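You operate a simulated robot arm through the tools that you are given. There is no shell and no other tool. Be economical: measure what you need, move in short steps, check, and stop when the job is done.

Carry out the task below with a simulated two-armed robot. There is one attempt and no reset: what you move stays moved.

TASK
On the top of the bench marked fittings, fold the blue cloth in half, so that its two short edges meet.
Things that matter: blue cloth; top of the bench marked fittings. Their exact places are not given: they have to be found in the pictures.

The check looks at the end state, three seconds after you hand in, the way a careful person would. Anything else that was tipped, shoved, dropped, spilled or broken makes it a failure. Flat cloth is picked up by pressing the open fingertips on it (5 to 10 N) and closing them slowly along it; thin cloth reads only 2 to 8 mm in the jaws.

THE ROBOT
Two 7-joint arms with two-finger parallel grippers on one trunk, on a base that drives. Base frame: it is fixed to the floor where the robot stands at the start and does not move with it; the origin is under the middle of the robot, x ahead of it, y to its left, z up; the surface under the hand at the start is at about z = 0.8. Units: m, rad, N and s.
The left shoulder is at the start at [0.07, 0.163, 1.12], the right one opposite. With the tool pointing down near the work surface each hand reaches from about 0.4 to 0.88 m from the robot's upright axis, wherever it stands, measured 20 degrees to its own side. Places, roughly: top of the bench marked fittings [0.5, 0, 0.8]. Payload 3.43 kg a hand.
The TCP of each hand is the grasp point between the finger pads, 0.034 m short of the fingertips. In the tool frame z runs along the fingers and y along their closing line. Largest opening 0.128 m; finger width 0.024, thickness 0.012; the body of the gripper, 0.048 by 0.13 m, starts 0.096 m behind the TCP.
Orientation is told as [roll, pitch, yaw] about the base's x, y, z axes, in that order, counted from this pose: with the fingers straight down and closing along the base's y, the tool's x points along the base's -x, its y along +y and its z along -z.

THE INTERFACE
- The arms move only by the tool play_rows. It takes "left_increments", "right_increments" or both (then of equal length, played together; a hand with none holds still); each is a list of rows, each a list of 7 numbers: the shift along the tool's x, y, z in m, then the turn, a rotation vector about the tool's x, y, z in rad, then the opening in per cent of the stroke, from 0 (shut) to 100 (fully open). In form: [[tx, ty, tz, wx, wy, wz, grip], ...]. A call has 1 to 12 rows; each row shifts and turns the commanded pose from where the row before left it, along the tool's axes as they then stand. Rows are played at 5 a second. More than 0.05 m and 0.15 rad between two rows, or a gripper value outside its range, and nothing of the call is played. A pose out of reach is approached as far as the arm can. The call stops where the force on the tool passes 40 N (or 10 N more than at its start, if that is more) or the arm is blocked; 0.2 s more then pass. Each finger travels about 0.153 m/s and halts on what it meets, pressing with about 32 N; the grip force reading is that of the motor and also rises with nothing between the fingers. The clock runs only during rows and for 0.2 s after the last one: add rows that do not move to give the fingers time. The reply holds the time, the measured pose of the TCP, the force on the tool along the base axes, the opening and the grip force, in the units named above and with some noise, with the torque about the TCP (base axes, N m) and any sound that the robot's microphone picked up, and new pictures: "pictures" is both (left out), scene, wrist or none (wrist: the cameras of the hands that moved).
- Cameras (640 x 400 px; columns grow to the right, rows downward): "scene" is now at [0.1301, 0.0252, 1.327]; the picture's right is [0.20, -0.98, -0.00], its down [-0.75, -0.15, -0.64] and it looks along [0.63, 0.13, -0.77] (base axes); focal length 214 px, centre (320, 200). "left" rides on the left gripper at [0.076, 0.011, -0.16] in its tool frame; the picture's right is [-0.15, 0.99, 0.00], its down [-0.88, -0.13, -0.46] and it looks along [-0.45, -0.07, 0.89] (tool axes); focal length 234 px, centre (320, 200). "right" rides on the right gripper at [0.076, -0.011, -0.16] in its tool frame; the picture's right is [0.15, 0.99, 0.00], its down [-0.88, 0.13, -0.46] and it looks along [-0.45, 0.07, 0.89] (tool axes); focal length 234 px, centre (320, 200).
- move_column(by): slides the trunk up (or, below 0, down) by that many m; the arms and the scene camera ride with it, the base frame stays. It gives what a move gives, with no picture.
- drive_base(legs): drives the robot by 1 to 6 legs, each [ahead, left, turn to the left] in m, m and rad, along the robot's own axes; the way and the turn of a leg run together, so that a leg with both is an arc; at most 1.5 m and 3.142 rad a leg. The arms and the cameras ride along, it lands a little off, and it stops where it bumps. It gives what a move gives, and a new picture of the scene camera.
- pan_tilt(pan, tilt): turns the head with the scene camera to pan (to the left, within 1.501 rad either way) and tilt (down, from -0.506 to 1.204), counted from straight ahead of the robot. It gives what a move gives, and a new picture of the scene camera.
- measure_at(camera, pixels): there is no depth. For up to 12 entries [column, row, z] of the newest picture of that camera ("zoom" is the newest enlarged one), the place [x, y] in the base frame at which the ray of that pixel passes the height z, good to about 0.002 m, but the place of the scene camera against the robot may be out by one fixed shift of up to 0.012 m in any direction. It takes no simulated time.
- zoom(camera, box): a new picture of the part [left, top, right, bottom] of that camera's present view, enlarged. It takes no simulated time.
- finish_job(): hands the job in; it is judged then, once.

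Keep the steps short. Do not move on a guess: measure, check each grasp and each placing, and mend mistakes. In all there are 80 turns and 260 pictures (those below and enlarged ones count). Leave the grippers open and the arms clear of the work at the hand-in unless told otherwise, and finish with a single line.

The tools are called after "Request:" as name(argument=value, ...) on one line, values as JSON. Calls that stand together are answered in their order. play_rows: Moves the arms, as the interface text tells. Its arguments: {"type":"object","properties":{"left_increments":{"type":"array","items":{"type":"array","items":{"type":"number"}}},"right_increments":{"type":"array","items":{"type":"array","items":{"type":"number"}}},"pictures":{"type":"string","enum":["both","scene","wrist","none"]}},"required":[]} The other tools are called the same way: move_column (by) slides the trunk up or down; drive_base (legs) drives the base; pan_tilt (pan, tilt) turns the head that bears the scene camera; measure_at (camera, pixels) gives the place at which the rays of pixels pass given heights; zoom (camera, box) takes an enlarged picture of a part of a camera's view; finish_job () hands the job in.

At the start:

```text
time: 0.0
left_ee_pos: [0.6269, 0.2229, 1.0029]
left_tool_rot: [0.001, -0.002, 0.001]
left_force: [0.5, 0.0, 0.2]
left_ft_torque: [-0.02, -0.02, 0.03]
left_gripper_width: 0.1281
left_grip_force: 0.0
right_ee_pos: [0.5622, -0.2148, 1.0446]
right_tool_rot: [0.001, 0.001, 0.001]
right_force: [-0.7, -0.5, -0.6]
right_ft_torque: [-0.01, 0.01, -0.04]
right_gripper_width: 0.1278
right_grip_force: 0.1
trunk travel left (down, up): [-0.6, 0.34]
robot x, y, heading: [0.003, 0.0019, 0.001]
head pan, tilt: [0.199, 0.873]
```

scene: 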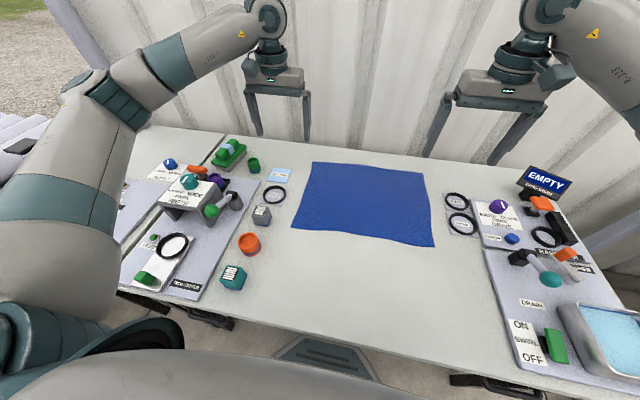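
right: 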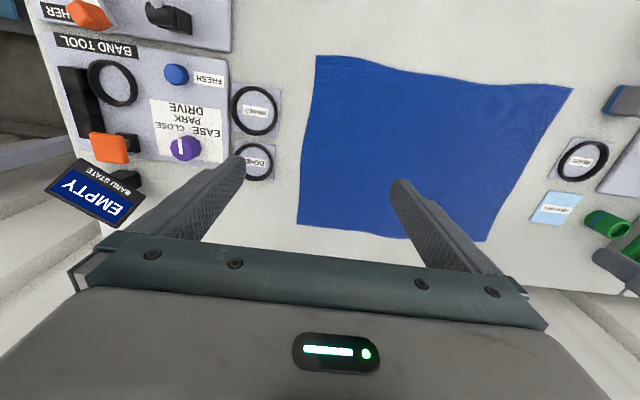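
left: 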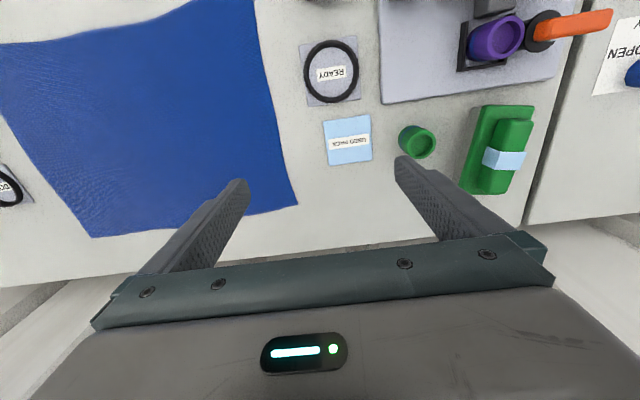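

I see the blue cloth near the middle of the scene picture, with corners near (312,162), (423,173), (434,246) and (291,228). I'll measure these in all three cameras at z=0.8, and zoom in on the scene.

Request:
measure_at(camera="scene", pixels=[[312, 162, 0.8], [423, 173, 0.8], [434, 246, 0.8], [291, 228, 0.8], [274, 195, 0.8], [458, 200, 0.8], [459, 224, 0.8]])

Request:
measure_at(camera="right", pixels=[[317, 55, 0.8], [573, 88, 0.8], [298, 224, 0.8], [485, 242, 0.8]])

Request:
measure_at(camera="left", pixels=[[298, 205, 0.8], [92, 237, 0.8], [331, 75, 0.8]])

Request:
zoom(camera="scene", box=[220, 120, 540, 320])

```text
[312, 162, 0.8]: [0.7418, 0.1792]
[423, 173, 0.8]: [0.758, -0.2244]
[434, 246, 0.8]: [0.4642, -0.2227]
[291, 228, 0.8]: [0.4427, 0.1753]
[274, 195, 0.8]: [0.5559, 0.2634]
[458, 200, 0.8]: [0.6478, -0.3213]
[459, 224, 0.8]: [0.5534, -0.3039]
```

```text
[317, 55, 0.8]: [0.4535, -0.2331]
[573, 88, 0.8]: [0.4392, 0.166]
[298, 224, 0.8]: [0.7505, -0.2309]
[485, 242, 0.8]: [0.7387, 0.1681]
```

```text
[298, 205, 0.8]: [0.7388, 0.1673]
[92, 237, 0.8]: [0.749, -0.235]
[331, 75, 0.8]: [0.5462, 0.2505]
```

```text
2.00 times, centred on (380, 220) of scene
```

zoom: 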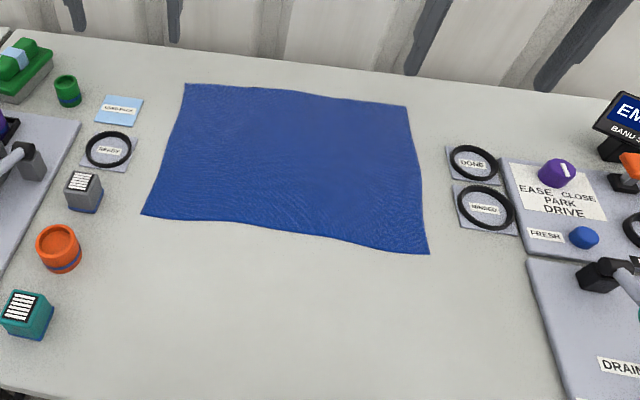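

The wrist cameras agree on the cloth. Its corners are at about (0.439,0.166), (0.739,0.168), (0.750,-0.233) and (0.4535,-0.233), so the short edges are the left and right ones.

I'll fold the left edge onto the right, with the left hand on the near-left corner and the right hand on the far-left corner. First I move both hands above those corners, high up, with the jaws narrowed.

Request:
play_rows(left_increments=[[0.0433, -0.0187, 0, 0, 0, 0, 20], [0.0433, -0.0187, 0, 0, 0, 0, 20], [0.0433, -0.0187, 0, 0, 0, 0, 20], [0.0433, -0.0187, 0, 0, 0, 0, 20], [0, 0, 0, 0, 0, 0, 20], [0, 0, 0, 0, 0, 0, 20], [0, 0, 0, 0, 0, 0, 20], [0, 0, 0, 0, 0, 0, 20], [0, 0, 0, 0, 0, 0, 20], [0, 0, 0, 0, 0, 0, 20]], right_increments=[[0, 0, 0, 0, 0, 0, 20], [-0.0183, 0.0403, 0, 0, 0, 0, 20], [-0.0183, 0.0403, 0, 0, 0, 0, 20], [-0.0183, 0.0403, 0, 0, 0, 0, 20], [-0.0183, 0.0403, 0, 0, 0, 0, 20], [-0.0183, 0.0403, 0, 0, 0, 0, 20], [-0.0183, 0.0403, 0, 0, 0, 0, 20], [-0.0183, 0.0403, 0, 0, 0, 0, 20], [-0.0183, 0.0403, 0, 0, 0, 0, 20], [-0.0183, 0.0403, 0, 0, 0, 0, 20]])

```text
time: 2.2
left_ee_pos: [0.4521, 0.153, 1.002]
left_tool_rot: [-0.004, 0.0, -0.001]
left_force: [-0.5, 0.5, 0.2]
left_ft_torque: [0.01, 0.0, 0.0]
left_gripper_width: 0.0256
left_grip_force: 0.0
right_ee_pos: [0.7178, 0.142, 1.0441]
right_tool_rot: [-0.002, -0.006, 0.006]
right_force: [-1.3, 2.5, -0.5]
right_ft_torque: [-0.16, -0.1, 0.02]
right_gripper_width: 0.0255
right_grip_force: 0.1
right hand out of reach, approached as far as the arm can: row 10
trunk travel left (down, up): [-0.6, 0.34]
robot x, y, heading: [-0.0018, 0.0028, -0.0]
head pan, tilt: [0.199, 0.873]
```

scene: 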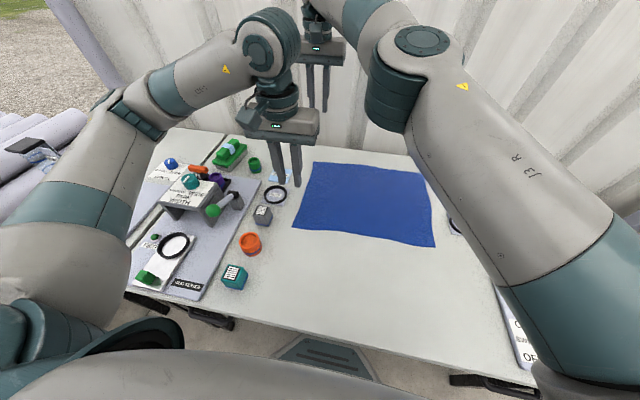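
right: 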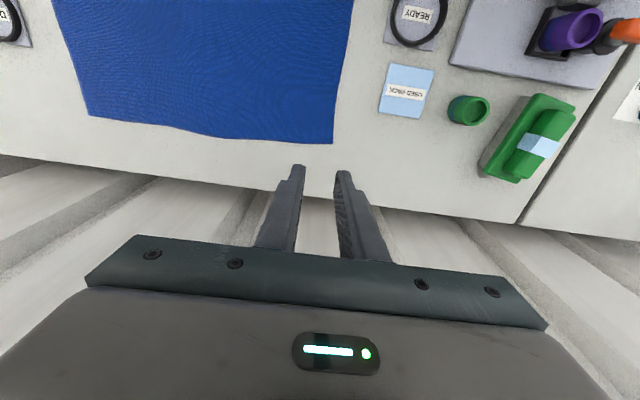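
left: 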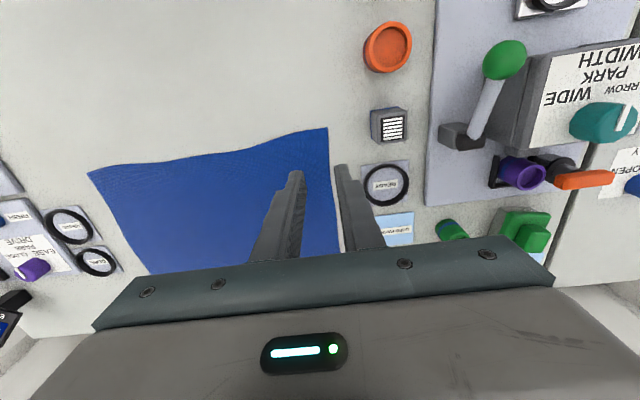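

The right arm is at its reach limit in this pose. I'll drive 0.12 m to the left, which puts both corners at an easy reach. The hands are high and clear of everything.

Request:
drive_base(legs=[[0, 0.12, 0]])

Request:
measure_at(camera="left", pixels=[[327, 127, 0.8]])

Request:
measure_at(camera="scene", pixels=[[320, 200, 0.8]])

```text
time: 3.4
left_ee_pos: [0.4539, 0.2689, 1.0013]
left_tool_rot: [-0.001, 0.001, 0.0]
left_force: [1.1, -0.2, 0.4]
left_ft_torque: [-0.02, 0.0, 0.0]
left_gripper_width: 0.0256
left_grip_force: 0.0
right_ee_pos: [0.7213, 0.256, 1.0417]
right_tool_rot: [0.003, -0.004, 0.0]
right_force: [-0.8, 1.0, 0.2]
right_ft_torque: [-0.01, -0.01, -0.02]
right_gripper_width: 0.0255
right_grip_force: 0.2
trunk travel left (down, up): [-0.6, 0.34]
robot x, y, heading: [-0.0046, 0.1161, 0.003]
head pan, tilt: [0.199, 0.873]
```

scene: 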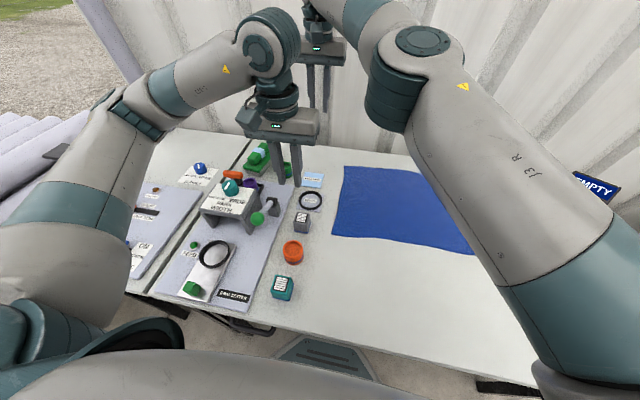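

```text
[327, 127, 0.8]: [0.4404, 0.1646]
```

```text
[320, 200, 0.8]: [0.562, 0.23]
```

Next I bring the hands back over the corners, to about y=0.146, and lower the TCP to 0.88.

Request:
play_rows(left_increments=[[0, -0.0308, 0.024, 0, 0, 0, 20], [0, -0.0308, 0.024, 0, 0, 0, 20], [0, -0.0308, 0.024, 0, 0, 0, 20], [0, -0.0308, 0.024, 0, 0, 0, 20], [0, 0, 0.024, 0, 0, 0, 20], [0, 0, 0, 0, 0, 0, 20]], right_increments=[[-0.0015, -0.0275, 0.032, 0, 0, 0, 20], [-0.0015, -0.0275, 0.032, 0, 0, 0, 20], [-0.0015, -0.0275, 0.032, 0, 0, 0, 20], [-0.0015, -0.0275, 0.032, 0, 0, 0, 20], [0, 0, 0.032, 0, 0, 0, 20], [0, 0, 0, 0, 0, 0, 20]])

```text
time: 4.8
left_ee_pos: [0.4526, 0.1456, 0.8828]
left_tool_rot: [0.002, 0.001, 0.0]
left_force: [-1.0, 0.1, -0.1]
left_ft_torque: [0.03, 0.0, 0.01]
left_gripper_width: 0.0254
left_grip_force: 0.1
right_ee_pos: [0.7261, 0.1435, 0.8809]
right_tool_rot: [0.003, -0.003, 0.001]
right_force: [-0.2, -0.2, -0.2]
right_ft_torque: [0.05, -0.03, -0.04]
right_gripper_width: 0.0258
right_grip_force: 0.0
trunk travel left (down, up): [-0.6, 0.34]
robot x, y, heading: [-0.0009, 0.1215, 0.004]
head pan, tilt: [0.199, 0.873]
```

scene: 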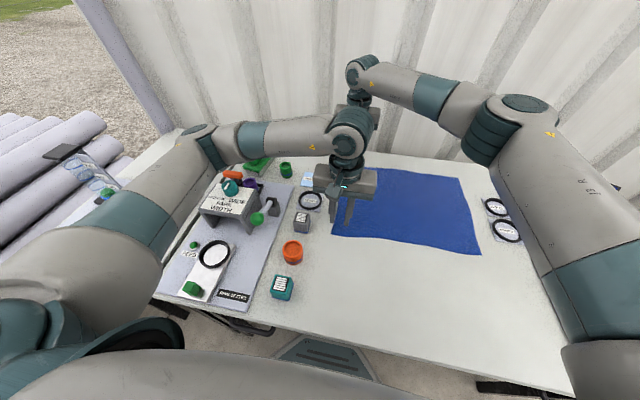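
right: 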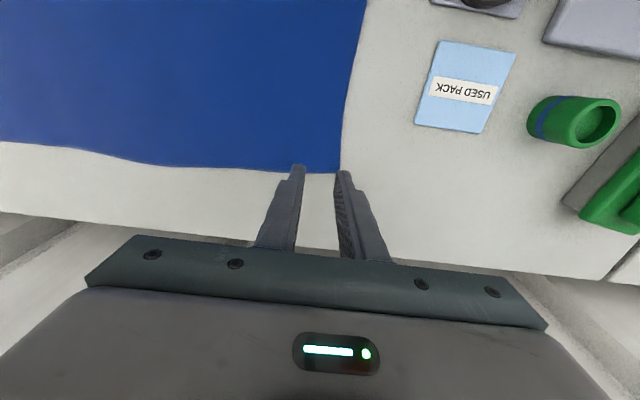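
left: 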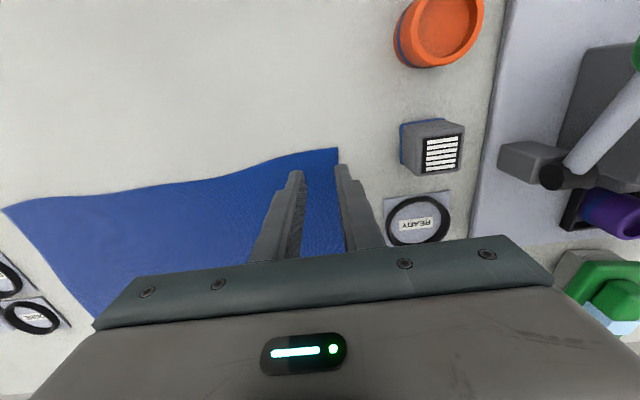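

The hands hover over the corners. I'll re-measure the corners from here: (339,173) in the right camera and (338,148) in the left.

Request:
measure_at(camera="right", pixels=[[339, 173, 0.8], [354, 80, 0.8]])

Request:
measure_at(camera="left", pixels=[[338, 148, 0.8], [341, 165, 0.8]])

```text
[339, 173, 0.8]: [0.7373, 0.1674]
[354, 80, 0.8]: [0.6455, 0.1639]
```

```text
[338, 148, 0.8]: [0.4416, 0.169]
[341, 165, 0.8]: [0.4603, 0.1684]
```

The edge is at y≈0.167 and the outer fingers will land just inside it. I'll shift 6 mm along x to be fully on the cloth and come down to about 6–8 mm above it.

Request:
play_rows(left_increments=[[-0.006, 0, 0.02, 0, 0, 0, 20], [0, 0, 0.014, 0, 0, 0, 20], [0, 0, 0.005, 0, 0, 0, 20], [0, 0, 0, 0, 0, 0, 20]], right_increments=[[0.004, 0.002, 0.02, 0, 0, 0, 20], [0, 0, 0.014, 0, 0, 0, 20], [0, 0, 0.003, 0, 0, 0, 20], [0, 0, 0, 0, 0, 0, 20]], pictures="wrist")

```text
time: 5.8
left_ee_pos: [0.4599, 0.1456, 0.8428]
left_tool_rot: [0.0, 0.0, -0.001]
left_force: [0.3, 0.6, 0.4]
left_ft_torque: [-0.02, -0.03, 0.03]
left_gripper_width: 0.0253
left_grip_force: 0.0
right_ee_pos: [0.723, 0.1476, 0.8454]
right_tool_rot: [0.002, -0.005, 0.0]
right_force: [0.0, -0.5, -0.4]
right_ft_torque: [-0.03, -0.05, 0.03]
right_gripper_width: 0.0256
right_grip_force: 0.1
trunk travel left (down, up): [-0.6, 0.34]
robot x, y, heading: [-0.0034, 0.1191, 0.002]
head pan, tilt: [0.199, 0.873]
```

right: 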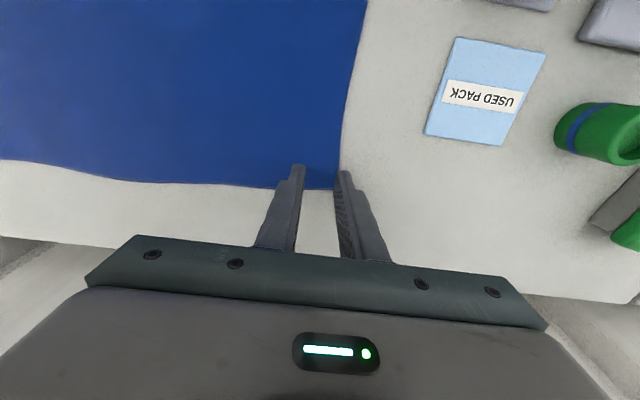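
left: 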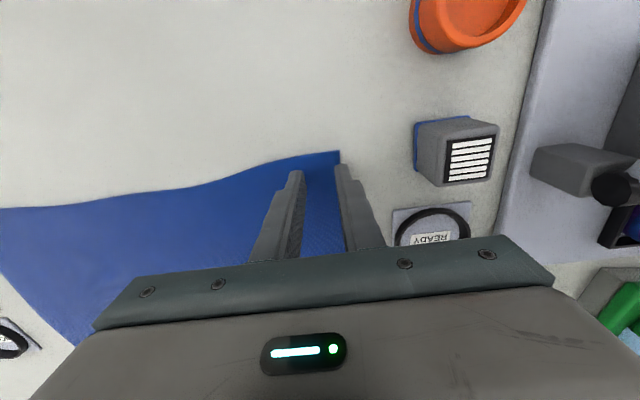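

Both fingertips are inside the cloth outline, about 9–11 mm up. I'll lower in small steps and watch the force.

Request:
play_rows(left_increments=[[0, 0, 0.003, 0, 0, 0, 20], [0, 0, 0.002, 0, 0, 0, 20], [0, 0, 0.002, 0, 0, 0, 20], [0, 0, 0, 0, 0, 0, 20]], right_increments=[[0, -0.001, 0.004, 0, 0, 0, 20], [0, 0, 0.003, 0, 0, 0, 20], [0, 0, 0.002, 0, 0, 0, 20], [0, 0, 0, 0, 0, 0, 20]], pictures="none")

```text
time: 6.8
left_ee_pos: [0.4593, 0.1465, 0.8346]
left_tool_rot: [-0.001, 0.0, 0.002]
left_force: [-1.3, 0.5, 2.7]
left_ft_torque: [0.0, 0.11, 0.03]
left_gripper_width: 0.0259
left_grip_force: 0.0
right_ee_pos: [0.7229, 0.1478, 0.8366]
right_tool_rot: [0.003, -0.002, 0.001]
right_force: [0.6, -0.3, -1.0]
right_ft_torque: [0.0, 0.0, 0.03]
right_gripper_width: 0.0255
right_grip_force: 0.0
trunk travel left (down, up): [-0.6, 0.34]
robot x, y, heading: [0.0058, 0.1163, 0.0]
head pan, tilt: [0.199, 0.873]
```

Left is just touching at 2.7 N. I'll press on a little with both.

Request:
play_rows(left_increments=[[0, 0, 0.001, 0, 0, 0, 20], [0, 0, 0, 0, 0, 0, 20], [0, 0, 0, 0, 0, 0, 20]], right_increments=[[0, 0, 0.002, 0, 0, 0, 20], [0, 0, 0.001, 0, 0, 0, 20], [0, 0, 0, 0, 0, 0, 20]], pictures="none")

```text
time: 7.6
left_ee_pos: [0.4588, 0.1455, 0.8371]
left_tool_rot: [0.001, -0.002, 0.001]
left_force: [1.7, -1.3, 8.8]
left_ft_torque: [-0.05, -0.01, 0.01]
left_gripper_width: 0.0257
left_grip_force: 0.1
right_ee_pos: [0.7214, 0.1478, 0.8359]
right_tool_rot: [0.003, -0.006, -0.001]
right_force: [1.3, 0.8, 10.9]
right_ft_torque: [-0.15, -0.01, 0.05]
right_gripper_width: 0.0255
right_grip_force: 0.2
trunk travel left (down, up): [-0.6, 0.34]
robot x, y, heading: [0.0, 0.1167, -0.003]
head pan, tilt: [0.199, 0.873]
```

Left presses with 8.8 N and right with 10.9 N, which is in the range. Now I close both slowly.

Request:
play_rows(left_increments=[[0, 0, 0, 0, 0, 0, 18], [0, 0, 0, 0, 0, 0, 16], [0, 0, 0, 0, 0, 0, 14], [0, 0, 0, 0, 0, 0, 12], [0, 0, 0, 0, 0, 0, 10], [0, 0, 0, 0, 0, 0, 8], [0, 0, 0, 0, 0, 0, 6], [0, 0, 0, 0, 0, 0, 4], [0, 0, 0, 0, 0, 0, 2], [0, 0, 0, 0, 0, 0, 0], [0, 0, 0, 0, 0, 0, 0]], right_increments=[[0, 0, 0, 0, 0, 0, 18], [0, 0, 0, 0, 0, 0, 16], [0, 0, 0, 0, 0, 0, 14], [0, 0, 0, 0, 0, 0, 12], [0, 0, 0, 0, 0, 0, 10], [0, 0, 0, 0, 0, 0, 8], [0, 0, 0, 0, 0, 0, 6], [0, 0, 0, 0, 0, 0, 4], [0, 0, 0, 0, 0, 0, 2], [0, 0, 0, 0, 0, 0, 0], [0, 0, 0, 0, 0, 0, 0]])

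```text
time: 10.0
left_ee_pos: [0.4577, 0.1461, 0.8352]
left_tool_rot: [0.0, -0.001, 0.0]
left_force: [-0.4, -0.4, 7.9]
left_ft_torque: [0.01, -0.02, 0.0]
left_gripper_width: 0.0
left_grip_force: 31.8
right_ee_pos: [0.7201, 0.1477, 0.8344]
right_tool_rot: [0.002, -0.005, -0.001]
right_force: [0.5, 0.5, 17.6]
right_ft_torque: [-0.01, 0.07, -0.04]
right_gripper_width: 0.0001
right_grip_force: 32.1
trunk travel left (down, up): [-0.6, 0.34]
robot x, y, heading: [0.0021, 0.1205, -0.001]
head pan, tilt: [0.199, 0.873]
```

scene: 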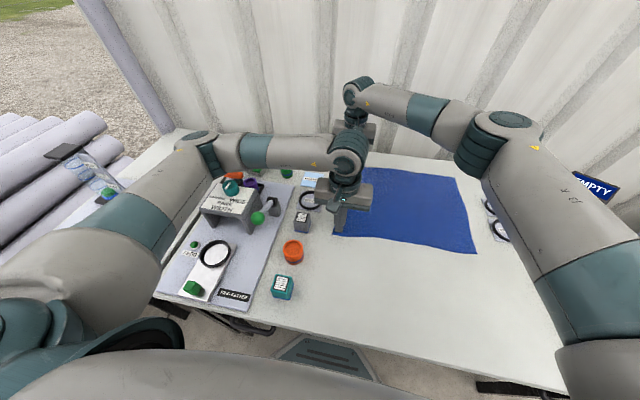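
right: 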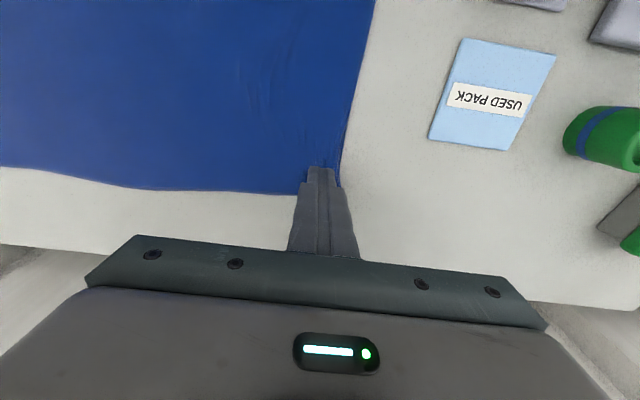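
left: 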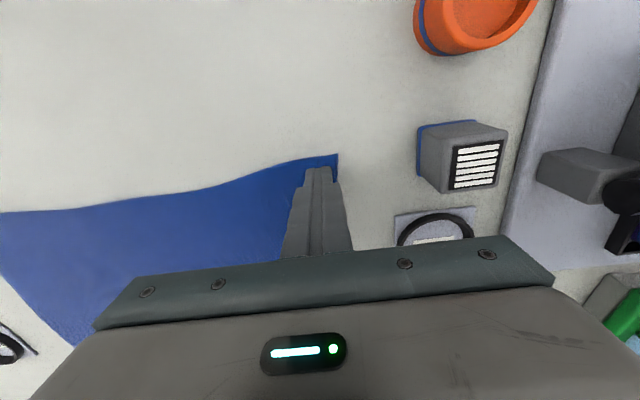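

Both jaws read 0 mm, so no cloth was caught: the span was too narrow for it to buckle. I'll lift 12 mm and open wider, to 40 % (51 mm). The hands also move inward so the outer finger lands near the edge.

Request:
play_rows(left_increments=[[0, 0, -0.012, 0, 0, 0, 0], [0, -0.014, 0, 0, 0, 0, 40], [0, 0, 0, 0, 0, 0, 40]], right_increments=[[0, 0, -0.012, 0, 0, 0, 0], [0, -0.016, 0, 0, 0, 0, 40], [0, 0, 0, 0, 0, 0, 40]], pictures="wrist")

```text
time: 10.8
left_ee_pos: [0.4589, 0.1331, 0.8455]
left_tool_rot: [-0.002, 0.001, 0.0]
left_force: [-0.5, -0.5, 0.0]
left_ft_torque: [-0.01, 0.0, 0.03]
left_gripper_width: 0.0512
left_grip_force: 0.0
right_ee_pos: [0.7238, 0.133, 0.8443]
right_tool_rot: [0.003, -0.003, 0.001]
right_force: [0.1, 1.1, -0.9]
right_ft_torque: [0.01, -0.03, 0.0]
right_gripper_width: 0.0511
right_grip_force: 0.1
trunk travel left (down, up): [-0.6, 0.34]
robot x, y, heading: [-0.0011, 0.1163, -0.002]
head pan, tilt: [0.199, 0.873]
```

right: 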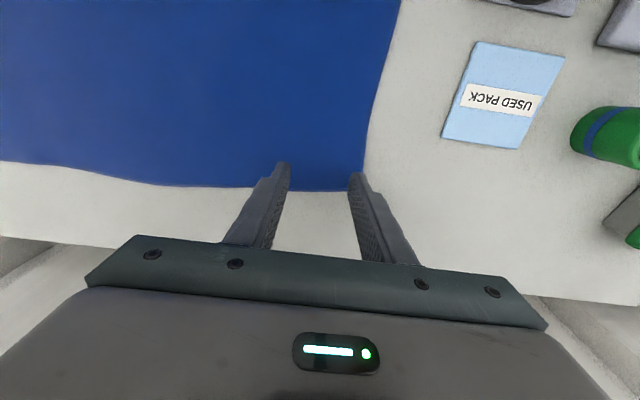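
left: 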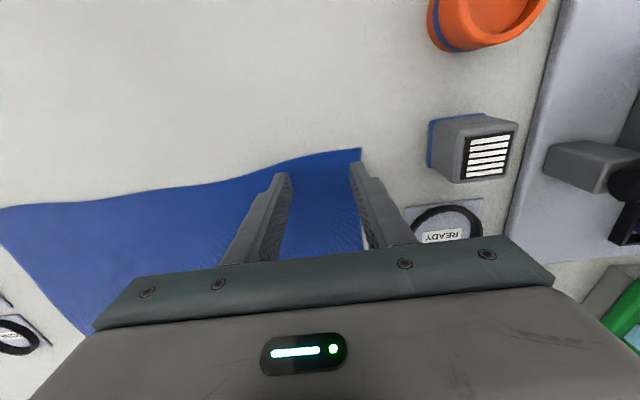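

Request:
measure_at(camera="right", pixels=[[362, 191, 0.8]])

Request:
measure_at(camera="left", pixels=[[361, 148, 0.8]])

Request:
play_rows(left_increments=[[0, 0, 0.006, 0, 0, 0, 40], [0, 0, 0.004, 0, 0, 0, 40], [0, 0, 0, 0, 0, 0, 40], [0, 0, 0, 0, 0, 0, 40]], right_increments=[[0.006, 0, 0.006, 0, 0, 0, 40], [0, 0, 0.004, 0, 0, 0, 40], [0, 0, 0, 0, 0, 0, 40], [0, 0, 0, 0, 0, 0, 40]], pictures="none")

```text
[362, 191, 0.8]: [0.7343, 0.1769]
```

```text
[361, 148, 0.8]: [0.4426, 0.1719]
```

```text
time: 11.8
left_ee_pos: [0.4588, 0.1322, 0.8365]
left_tool_rot: [0.002, -0.001, 0.0]
left_force: [-0.2, -0.1, -0.3]
left_ft_torque: [0.01, -0.03, -0.01]
left_gripper_width: 0.0514
left_grip_force: 0.1
right_ee_pos: [0.7179, 0.1323, 0.8364]
right_tool_rot: [0.001, -0.002, 0.001]
right_force: [0.2, -0.7, 2.7]
right_ft_torque: [0.0, -0.03, -0.01]
right_gripper_width: 0.0515
right_grip_force: 0.0
trunk travel left (down, up): [-0.6, 0.34]
robot x, y, heading: [0.0003, 0.1202, -0.001]
head pan, tilt: [0.199, 0.873]
```

Request:
play_rows(left_increments=[[0, 0, 0.0022, 0, 0, 0, 40], [0, 0, 0, 0, 0, 0, 40], [0, 0, 0, 0, 0, 0, 40]], right_increments=[[0, 0, 0.001, 0, 0, 0, 40], [0, 0, 0, 0, 0, 0, 40], [0, 0, 0, 0, 0, 0, 40]], pictures="none")

```text
time: 12.6
left_ee_pos: [0.4581, 0.1321, 0.8356]
left_tool_rot: [0.0, -0.002, 0.0]
left_force: [1.9, -0.3, 4.6]
left_ft_torque: [-0.02, -0.06, 0.01]
left_gripper_width: 0.0514
left_grip_force: 0.1
right_ee_pos: [0.7171, 0.1321, 0.8365]
right_tool_rot: [0.002, -0.006, -0.001]
right_force: [2.1, -1.3, 9.5]
right_ft_torque: [-0.09, -0.07, -0.01]
right_gripper_width: 0.0511
right_grip_force: 0.1
trunk travel left (down, up): [-0.6, 0.34]
robot x, y, heading: [0.0009, 0.118, -0.001]
head pan, tilt: [0.199, 0.873]
```

The forces are 4.6 N and 9.5 N. I'll close slowly, with a touch more press on the left.

Request:
play_rows(left_increments=[[0, 0, 0.0006, 0, 0, 0, 38], [0, 0, 0, 0, 0, 0, 35], [0, 0, 0, 0, 0, 0, 32], [0, 0, 0, 0, 0, 0, 29], [0, 0, 0, 0, 0, 0, 26], [0, 0, 0, 0, 0, 0, 23], [0, 0, 0, 0, 0, 0, 20], [0, 0, 0, 0, 0, 0, 17], [0, 0, 0, 0, 0, 0, 14], [0, 0, 0, 0, 0, 0, 11], [0, 0, 0, 0, 0, 0, 8], [0, 0, 0, 0, 0, 0, 6]], right_increments=[[0, 0, 0, 0, 0, 0, 38], [0, 0, 0, 0, 0, 0, 35], [0, 0, 0, 0, 0, 0, 32], [0, 0, 0, 0, 0, 0, 29], [0, 0, 0, 0, 0, 0, 26], [0, 0, 0, 0, 0, 0, 23], [0, 0, 0, 0, 0, 0, 20], [0, 0, 0, 0, 0, 0, 17], [0, 0, 0, 0, 0, 0, 14], [0, 0, 0, 0, 0, 0, 11], [0, 0, 0, 0, 0, 0, 8], [0, 0, 0, 0, 0, 0, 6]], pictures="wrist")

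```text
time: 15.2
left_ee_pos: [0.4571, 0.1327, 0.8353]
left_tool_rot: [0.001, -0.001, 0.0]
left_force: [1.4, 1.2, 27.4]
left_ft_torque: [-0.02, 0.0, 0.0]
left_gripper_width: 0.0086
left_grip_force: 0.8
right_ee_pos: [0.7166, 0.1325, 0.8363]
right_tool_rot: [0.001, -0.005, 0.001]
right_force: [0.2, -0.5, 3.8]
right_ft_torque: [-0.02, -0.02, 0.02]
right_gripper_width: 0.0073
right_grip_force: 0.2
trunk travel left (down, up): [-0.6, 0.34]
robot x, y, heading: [0.0018, 0.1173, 0.005]
head pan, tilt: [0.199, 0.873]
```

right: 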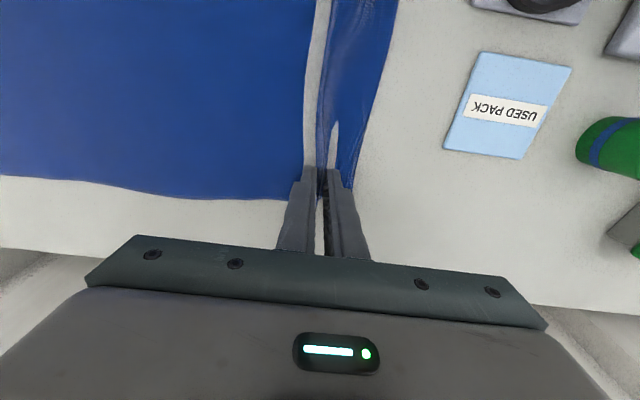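
left: 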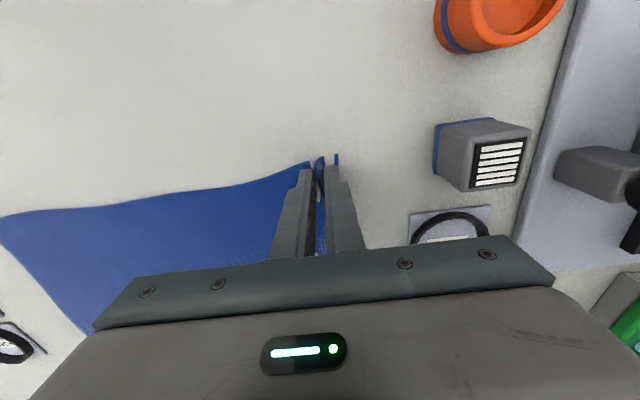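

A ridge of cloth now stands between the fingers of both hands. I'll close fully and read the widths.

Request:
play_rows(left_increments=[[0, 0, 0, 0, 0, 0, 4], [0, 0, 0, 0, 0, 0, 2], [0, 0, 0, 0, 0, 0, 0], [0, 0, 0, 0, 0, 0, 0]], right_increments=[[0, 0, 0, 0, 0, 0, 4], [0, 0, 0, 0, 0, 0, 2], [0, 0, 0, 0, 0, 0, 0], [0, 0, 0, 0, 0, 0, 0]], pictures="none")

Request:
zoom(camera="right", box=[240, 0, 440, 260])

```text
time: 16.2
left_ee_pos: [0.4584, 0.132, 0.8351]
left_tool_rot: [-0.001, 0.0, 0.002]
left_force: [1.8, 1.9, 30.3]
left_ft_torque: [0.02, -0.01, -0.01]
left_gripper_width: 0.0029
left_grip_force: 32.1
right_ee_pos: [0.7148, 0.1319, 0.8354]
right_tool_rot: [0.002, -0.004, -0.001]
right_force: [0.0, -0.1, 3.5]
right_ft_torque: [0.0, 0.03, 0.01]
right_gripper_width: 0.0024
right_grip_force: 31.9
trunk travel left (down, up): [-0.6, 0.34]
robot x, y, heading: [-0.0013, 0.1202, 0.001]
head pan, tilt: [0.199, 0.873]
```

```text
1.54 times, centred on (340, 130) of right
```

zoom: 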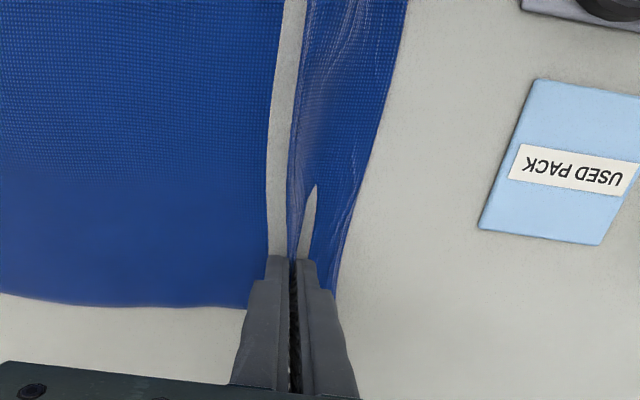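

Widths of 2.9 and 2.4 mm mean both hands hold cloth. I'll lift gently by 0.06 m to check the grip.

Request:
play_rows(left_increments=[[0, 0, -0.01, 0, 0, 0, 0], [0, 0, -0.015, 0, 0, 0, 0], [0, 0, -0.015, 0, 0, 0, 0], [0, 0, -0.02, 0, 0, 0, 0], [0, 0, 0, 0, 0, 0, 0]], right_increments=[[0, 0, -0.01, 0, 0, 0, 0], [0, 0, -0.015, 0, 0, 0, 0], [0, 0, -0.015, 0, 0, 0, 0], [0, 0, -0.02, 0, 0, 0, 0], [0, 0, 0, 0, 0, 0, 0]])

```text
time: 17.4
left_ee_pos: [0.4601, 0.1317, 0.8939]
left_tool_rot: [-0.001, 0.001, 0.0]
left_force: [0.1, -0.4, -0.7]
left_ft_torque: [-0.03, 0.04, 0.01]
left_gripper_width: 0.0023
left_grip_force: 32.2
right_ee_pos: [0.7174, 0.132, 0.894]
right_tool_rot: [-0.001, -0.003, 0.001]
right_force: [-0.4, 0.5, -0.6]
right_ft_torque: [-0.02, -0.01, -0.01]
right_gripper_width: 0.0023
right_grip_force: 31.5
trunk travel left (down, up): [-0.6, 0.34]
robot x, y, heading: [0.0018, 0.1182, -0.004]
head pan, tilt: [0.199, 0.873]
```

scene: 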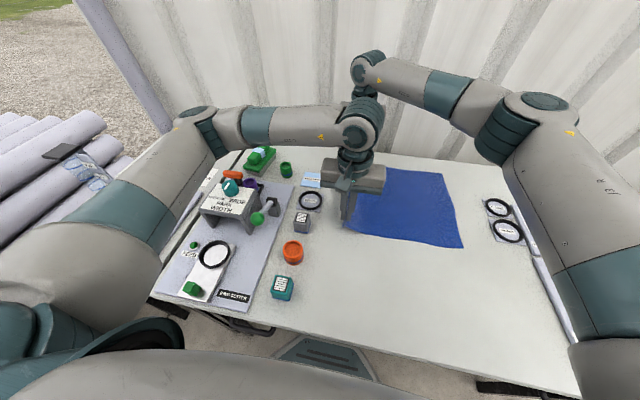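
right: 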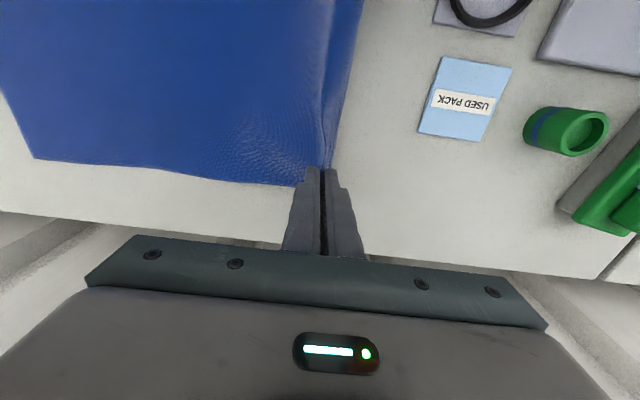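
left: 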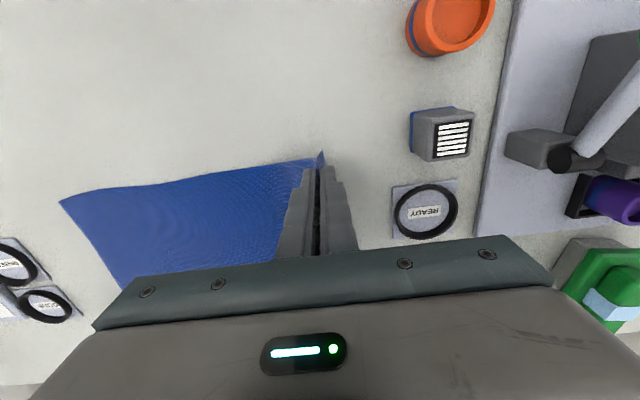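

Both hands hold, but the far end of the cloth seems to have slid toward the hands. I'll measure the right-hand corners now, at (455,174) and (463,248) in the scene.

Request:
measure_at(camera="scene", pixels=[[455, 174, 0.8], [463, 248, 0.8]])

Request:
measure_at(camera="right", pixels=[[33, 157, 0.8]])

Request:
measure_at(camera="left", pixels=[[60, 202, 0.8], [122, 287, 0.8]])

```text
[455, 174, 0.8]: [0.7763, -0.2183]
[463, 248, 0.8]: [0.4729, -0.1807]
```

```text
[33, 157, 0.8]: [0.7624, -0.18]
```

```text
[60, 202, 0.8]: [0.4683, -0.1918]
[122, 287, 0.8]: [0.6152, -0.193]
```

Both grips are good, but the 2.5 cm flap outside them would fold back as a hem when I turn the edge over. A better grasp closes along the edge (along x) with only about 1 cm of the finger width on the cloth. So I'll lower, open slowly while pressed to flatten the ridge, lift, and regrasp with the hands yawed 90°.

Request:
play_rows(left_increments=[[0, 0, 0.02, 0, 0, 0, 0], [0, 0, 0.02, 0, 0, 0, 0], [0, 0, 0.017, 0, 0, 0, 0], [0, 0, 0, 0, 0, 0, 4], [0, 0, 0, 0, 0, 0, 10], [0, 0, 0, 0, 0, 0, 16], [0, 0, 0, 0, 0, 0, 22], [0, 0, 0, 0, 0, 0, 28], [0, 0, 0, 0, 0, 0, 34], [0, 0, 0, 0, 0, 0, 40], [0, 0, 0, 0, 0, 0, 40]], right_increments=[[0, 0, 0.02, 0, 0, 0, 0], [0, 0, 0.02, 0, 0, 0, 0], [0, 0, 0.018, 0, 0, 0, 0], [0, 0, 0, 0, 0, 0, 4], [0, 0, 0, 0, 0, 0, 10], [0, 0, 0, 0, 0, 0, 16], [0, 0, 0, 0, 0, 0, 22], [0, 0, 0, 0, 0, 0, 28], [0, 0, 0, 0, 0, 0, 34], [0, 0, 0, 0, 0, 0, 40], [0, 0, 0, 0, 0, 0, 40]], pictures="wrist")

```text
time: 19.8
left_ee_pos: [0.4589, 0.13, 0.8369]
left_tool_rot: [0.001, 0.0, 0.0]
left_force: [0.4, -1.4, 7.9]
left_ft_torque: [0.17, -0.04, -0.01]
left_gripper_width: 0.05
left_grip_force: 0.0
right_ee_pos: [0.7156, 0.1313, 0.8362]
right_tool_rot: [0.002, -0.002, 0.002]
right_force: [-1.1, -0.6, -1.5]
right_ft_torque: [0.0, -0.03, 0.0]
right_gripper_width: 0.0511
right_grip_force: 0.0
trunk travel left (down, up): [-0.6, 0.34]
robot x, y, heading: [-0.0004, 0.1205, 0.002]
head pan, tilt: [0.199, 0.873]
```

right: 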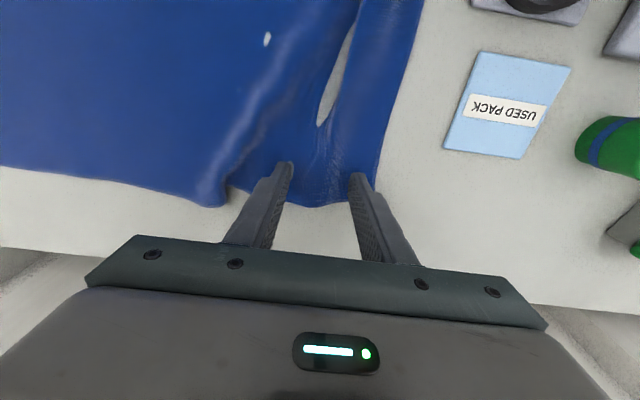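
left: 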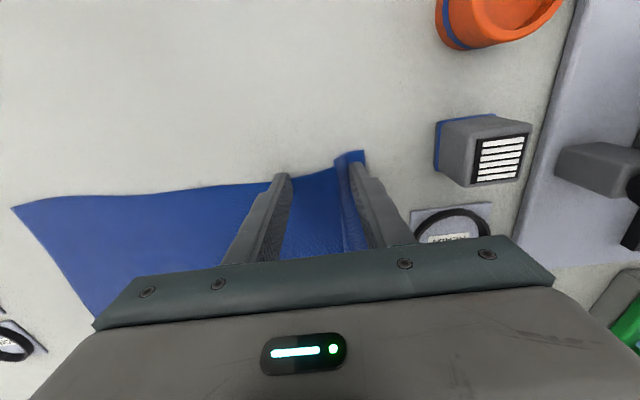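

The ridge is mostly flattened. I'll lift both hands 0.08 m and yaw them 90°, left clockwise and right counter-clockwise, so the fingers close along x.

Request:
play_rows(left_increments=[[0, 0, -0.045, 0, 0, 0, 40], [0, 0, -0.04, 0, 0, 0.1428, 40], [0, 0, 0, 0, 0, 0.1428, 40], [0, 0, 0, 0, 0, 0.1428, 40], [0, 0, 0, 0, 0, 0.1428, 40], [0, 0, 0, 0, 0, 0.1428, 40], [0, 0, 0, 0, 0, 0.1428, 40], [0, 0, 0, 0, 0, 0.1428, 40], [0, 0, 0, 0, 0, 0.1428, 40], [0, 0, 0, 0, 0, 0.1428, 40], [0, 0, 0, 0, 0, 0.1428, 40], [0, 0, 0, 0, 0, 0.1428, 40]], right_increments=[[0, 0, -0.045, 0, 0, 0, 40], [0, 0, -0.04, 0, 0, -0.1428, 40], [0, 0, 0, 0, 0, -0.1428, 40], [0, 0, 0, 0, 0, -0.1428, 40], [0, 0, 0, 0, 0, -0.1428, 40], [0, 0, 0, 0, 0, -0.1428, 40], [0, 0, 0, 0, 0, -0.1428, 40], [0, 0, 0, 0, 0, -0.1428, 40], [0, 0, 0, 0, 0, -0.1428, 40], [0, 0, 0, 0, 0, -0.1428, 40], [0, 0, 0, 0, 0, -0.1428, 40], [0, 0, 0, 0, 0, -0.1428, 40]])

```text
time: 22.4
left_ee_pos: [0.459, 0.1319, 0.9222]
left_tool_rot: [0.0, -0.001, -1.572]
left_force: [1.1, -0.9, 0.0]
left_ft_torque: [-0.04, -0.02, -0.02]
left_gripper_width: 0.0512
left_grip_force: 0.0
right_ee_pos: [0.7168, 0.1317, 0.9236]
right_tool_rot: [-0.001, -0.003, 0.81]
right_force: [0.5, -0.6, -0.7]
right_ft_torque: [0.0, -0.01, -0.04]
right_gripper_width: 0.0513
right_grip_force: 0.1
right hand out of reach, approached as far as the arm can: row 8, 9, 10, 11, 12
trunk travel left (down, up): [-0.6, 0.34]
robot x, y, heading: [-0.0022, 0.1202, 0.006]
head pan, tilt: [0.199, 0.873]
```

scene: 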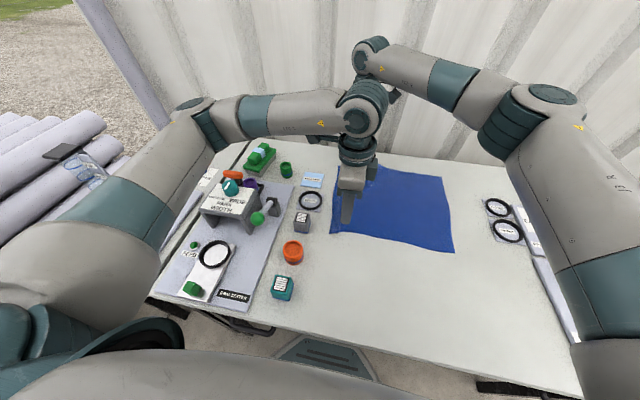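
right: 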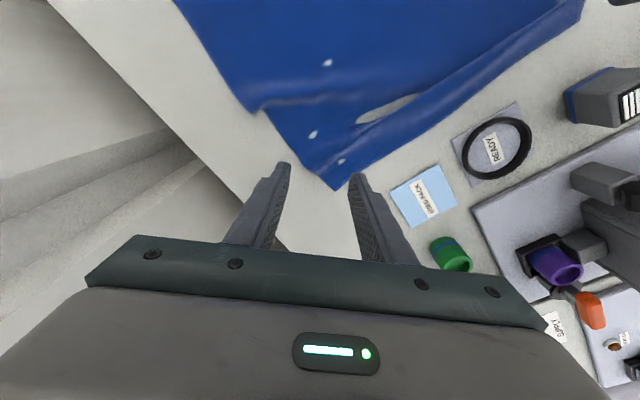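
left: 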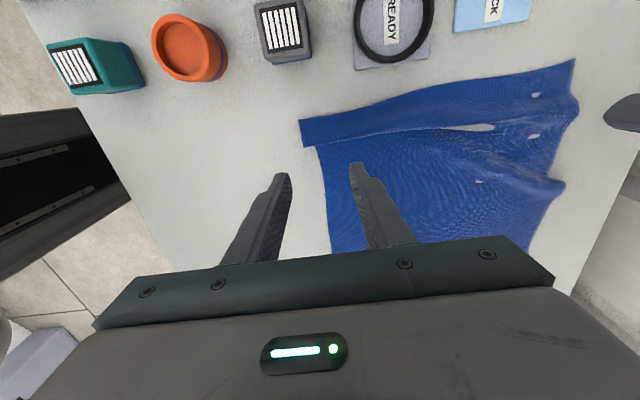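

The left hand reached −90° but the right stopped at its joint limit at +46°. I'll turn the right hand the other way, in two calls.

Request:
play_rows(right_increments=[[0, 0, 0, 0, 0, 0.148, 40], [0, 0, 0, 0, 0, 0.148, 40], [0, 0, 0, 0, 0, 0.148, 40], [0, 0, 0, 0, 0, 0.148, 40], [0, 0, 0, 0, 0, 0.148, 40], [0, 0, 0, 0, 0, 0.148, 40], [0, 0, 0, 0, 0, 0.148, 40], [0, 0, 0, 0, 0, 0.148, 40], [0, 0, 0, 0, 0, 0.148, 40], [0, 0, 0, 0, 0, 0.148, 40], [0, 0, 0, 0, 0, 0.148, 40], [0, 0, 0, 0, 0, 0.148, 40]], pictures="none")

```text
time: 25.0
left_ee_pos: [0.4595, 0.1319, 0.9222]
left_tool_rot: [0.001, 0.0, -1.571]
left_force: [0.1, -0.4, 0.0]
left_ft_torque: [-0.03, -0.03, 0.03]
left_gripper_width: 0.0515
left_grip_force: 0.1
right_ee_pos: [0.7164, 0.1318, 0.9214]
right_tool_rot: [0.002, -0.001, -0.969]
right_force: [-0.2, 0.0, 0.5]
right_ft_torque: [0.04, -0.03, -0.01]
right_gripper_width: 0.0513
right_grip_force: 0.1
trunk travel left (down, up): [-0.6, 0.34]
robot x, y, heading: [0.0033, 0.1175, -0.001]
head pan, tilt: [0.199, 0.873]
```

Request:
play_rows(right_increments=[[0, 0, 0, 0, 0, 0.148, 40], [0, 0, 0, 0, 0, 0.148, 40], [0, 0, 0, 0, 0, 0.148, 40], [0, 0, 0, 0, 0, 0.148, 40], [0, 0, 0, 0, 0, 0.01, 40], [0, 0, 0, 0, 0, 0, 40]])

```text
time: 26.4
left_ee_pos: [0.4595, 0.1326, 0.9221]
left_tool_rot: [0.001, 0.0, -1.572]
left_force: [-0.3, 0.1, -0.4]
left_ft_torque: [0.0, 0.02, -0.02]
left_gripper_width: 0.0514
left_grip_force: 0.2
right_ee_pos: [0.7169, 0.1305, 0.9211]
right_tool_rot: [0.002, 0.001, -1.569]
right_force: [-0.1, -0.4, 0.4]
right_ft_torque: [0.03, 0.0, 0.0]
right_gripper_width: 0.0509
right_grip_force: 0.1
trunk travel left (down, up): [-0.6, 0.34]
robot x, y, heading: [-0.0025, 0.1188, -0.003]
head pan, tilt: [0.199, 0.873]
```

scene: 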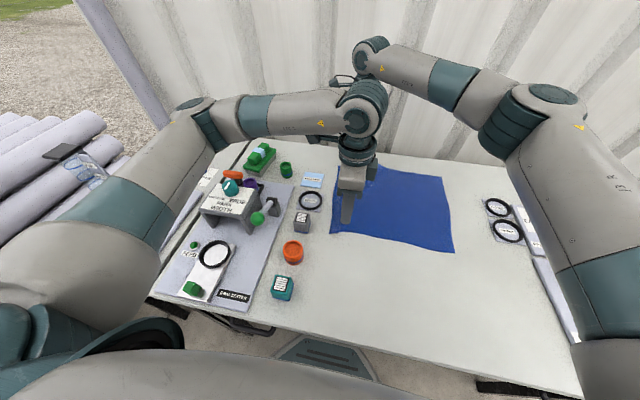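
right: 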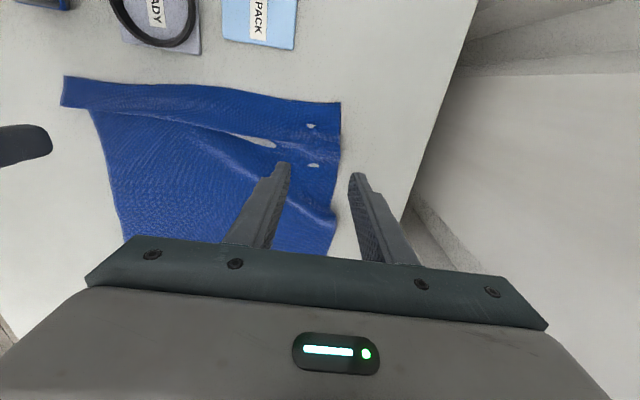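

Both hands now close along x (tool x = +y, tool y = +x, tool z down). I'll measure the left edge: far corner (341,102) and near corner (62,77) in the right camera, and (300,120) and (574,59) in the left.

Request:
measure_at(camera="right", pixels=[[341, 102, 0.8], [62, 77, 0.8], [62, 105, 0.8], [200, 86, 0.8], [338, 215, 0.8]])

Request:
measure_at(camera="left", pixels=[[300, 120, 0.8], [304, 147, 0.8], [574, 59, 0.8], [440, 88, 0.8]])

Request:
zoom(camera="left", box=[280, 20, 600, 260])

```text
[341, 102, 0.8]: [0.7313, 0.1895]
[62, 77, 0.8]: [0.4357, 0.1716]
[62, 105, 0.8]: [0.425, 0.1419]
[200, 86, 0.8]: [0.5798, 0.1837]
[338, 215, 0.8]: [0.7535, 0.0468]
```

```text
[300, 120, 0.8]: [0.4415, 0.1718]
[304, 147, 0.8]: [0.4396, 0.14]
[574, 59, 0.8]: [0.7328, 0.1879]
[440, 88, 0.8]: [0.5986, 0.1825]
```

```text
1.67 times, centred on (440, 140) of left
```

zoom: 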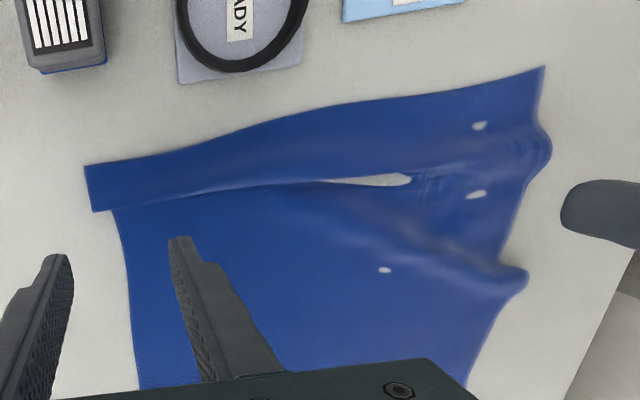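

Edge found: near corner (0.4415,0.172), far corner (0.732,0.188). I'll set the left TCP at about (0.482,0.174) and the right at about (0.692,0.188), so about 1 cm of each finger's width overlaps the edge. The tips come down to about 12 mm above.

Request:
play_rows(left_increments=[[0.0207, 0.0112, 0, 0, 0, 0, 40], [0.0207, 0.0112, 0, 0, 0, 0, 40], [0, 0, 0.03, 0, 0, 0, 40], [0, 0, 0.03, 0, 0, 0, 40], [0, 0, 0.015, 0, 0, 0, 40], [0, 0, 0, 0, 0, 0, 40]], right_increments=[[0.0288, -0.0125, 0, 0, 0, 0, 40], [0.0288, -0.0125, 0, 0, 0, 0, 40], [0, 0, 0.03, 0, 0, 0, 40], [0, 0, 0.03, 0, 0, 0, 40], [0, 0, 0.015, 0, 0, 0, 40], [0, 0, 0, 0, 0, 0, 40]], pictures="both")

```text
time: 27.8
left_ee_pos: [0.4709, 0.1548, 0.9145]
left_tool_rot: [0.0, 0.0, -1.563]
left_force: [-0.6, 0.0, -0.9]
left_ft_torque: [-0.01, 0.0, -0.01]
left_gripper_width: 0.0513
left_grip_force: 0.0
left hand out of reach, approached as far as the arm can: row 1, 2, 3, 4, 5
right_ee_pos: [0.6929, 0.1905, 0.8442]
right_tool_rot: [0.003, 0.001, -1.569]
right_force: [-0.5, 1.2, -0.5]
right_ft_torque: [0.0, 0.02, 0.02]
right_gripper_width: 0.0511
right_grip_force: 0.1
trunk travel left (down, up): [-0.6, 0.34]
robot x, y, heading: [-0.0027, 0.1216, 0.005]
head pan, tilt: [0.199, 0.873]
```

scene: 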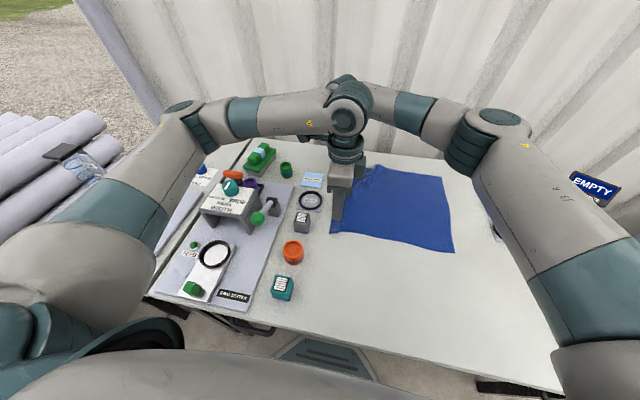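
right: 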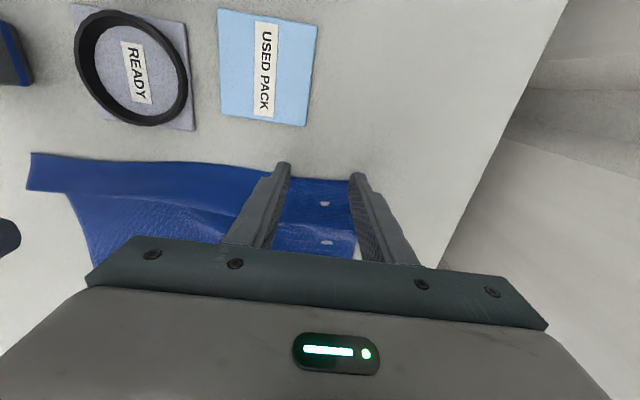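
left: 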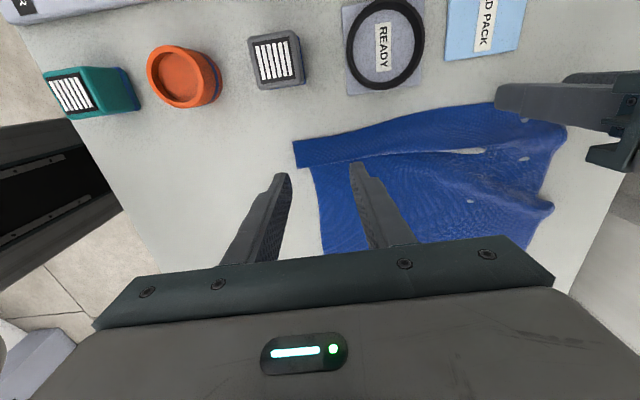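

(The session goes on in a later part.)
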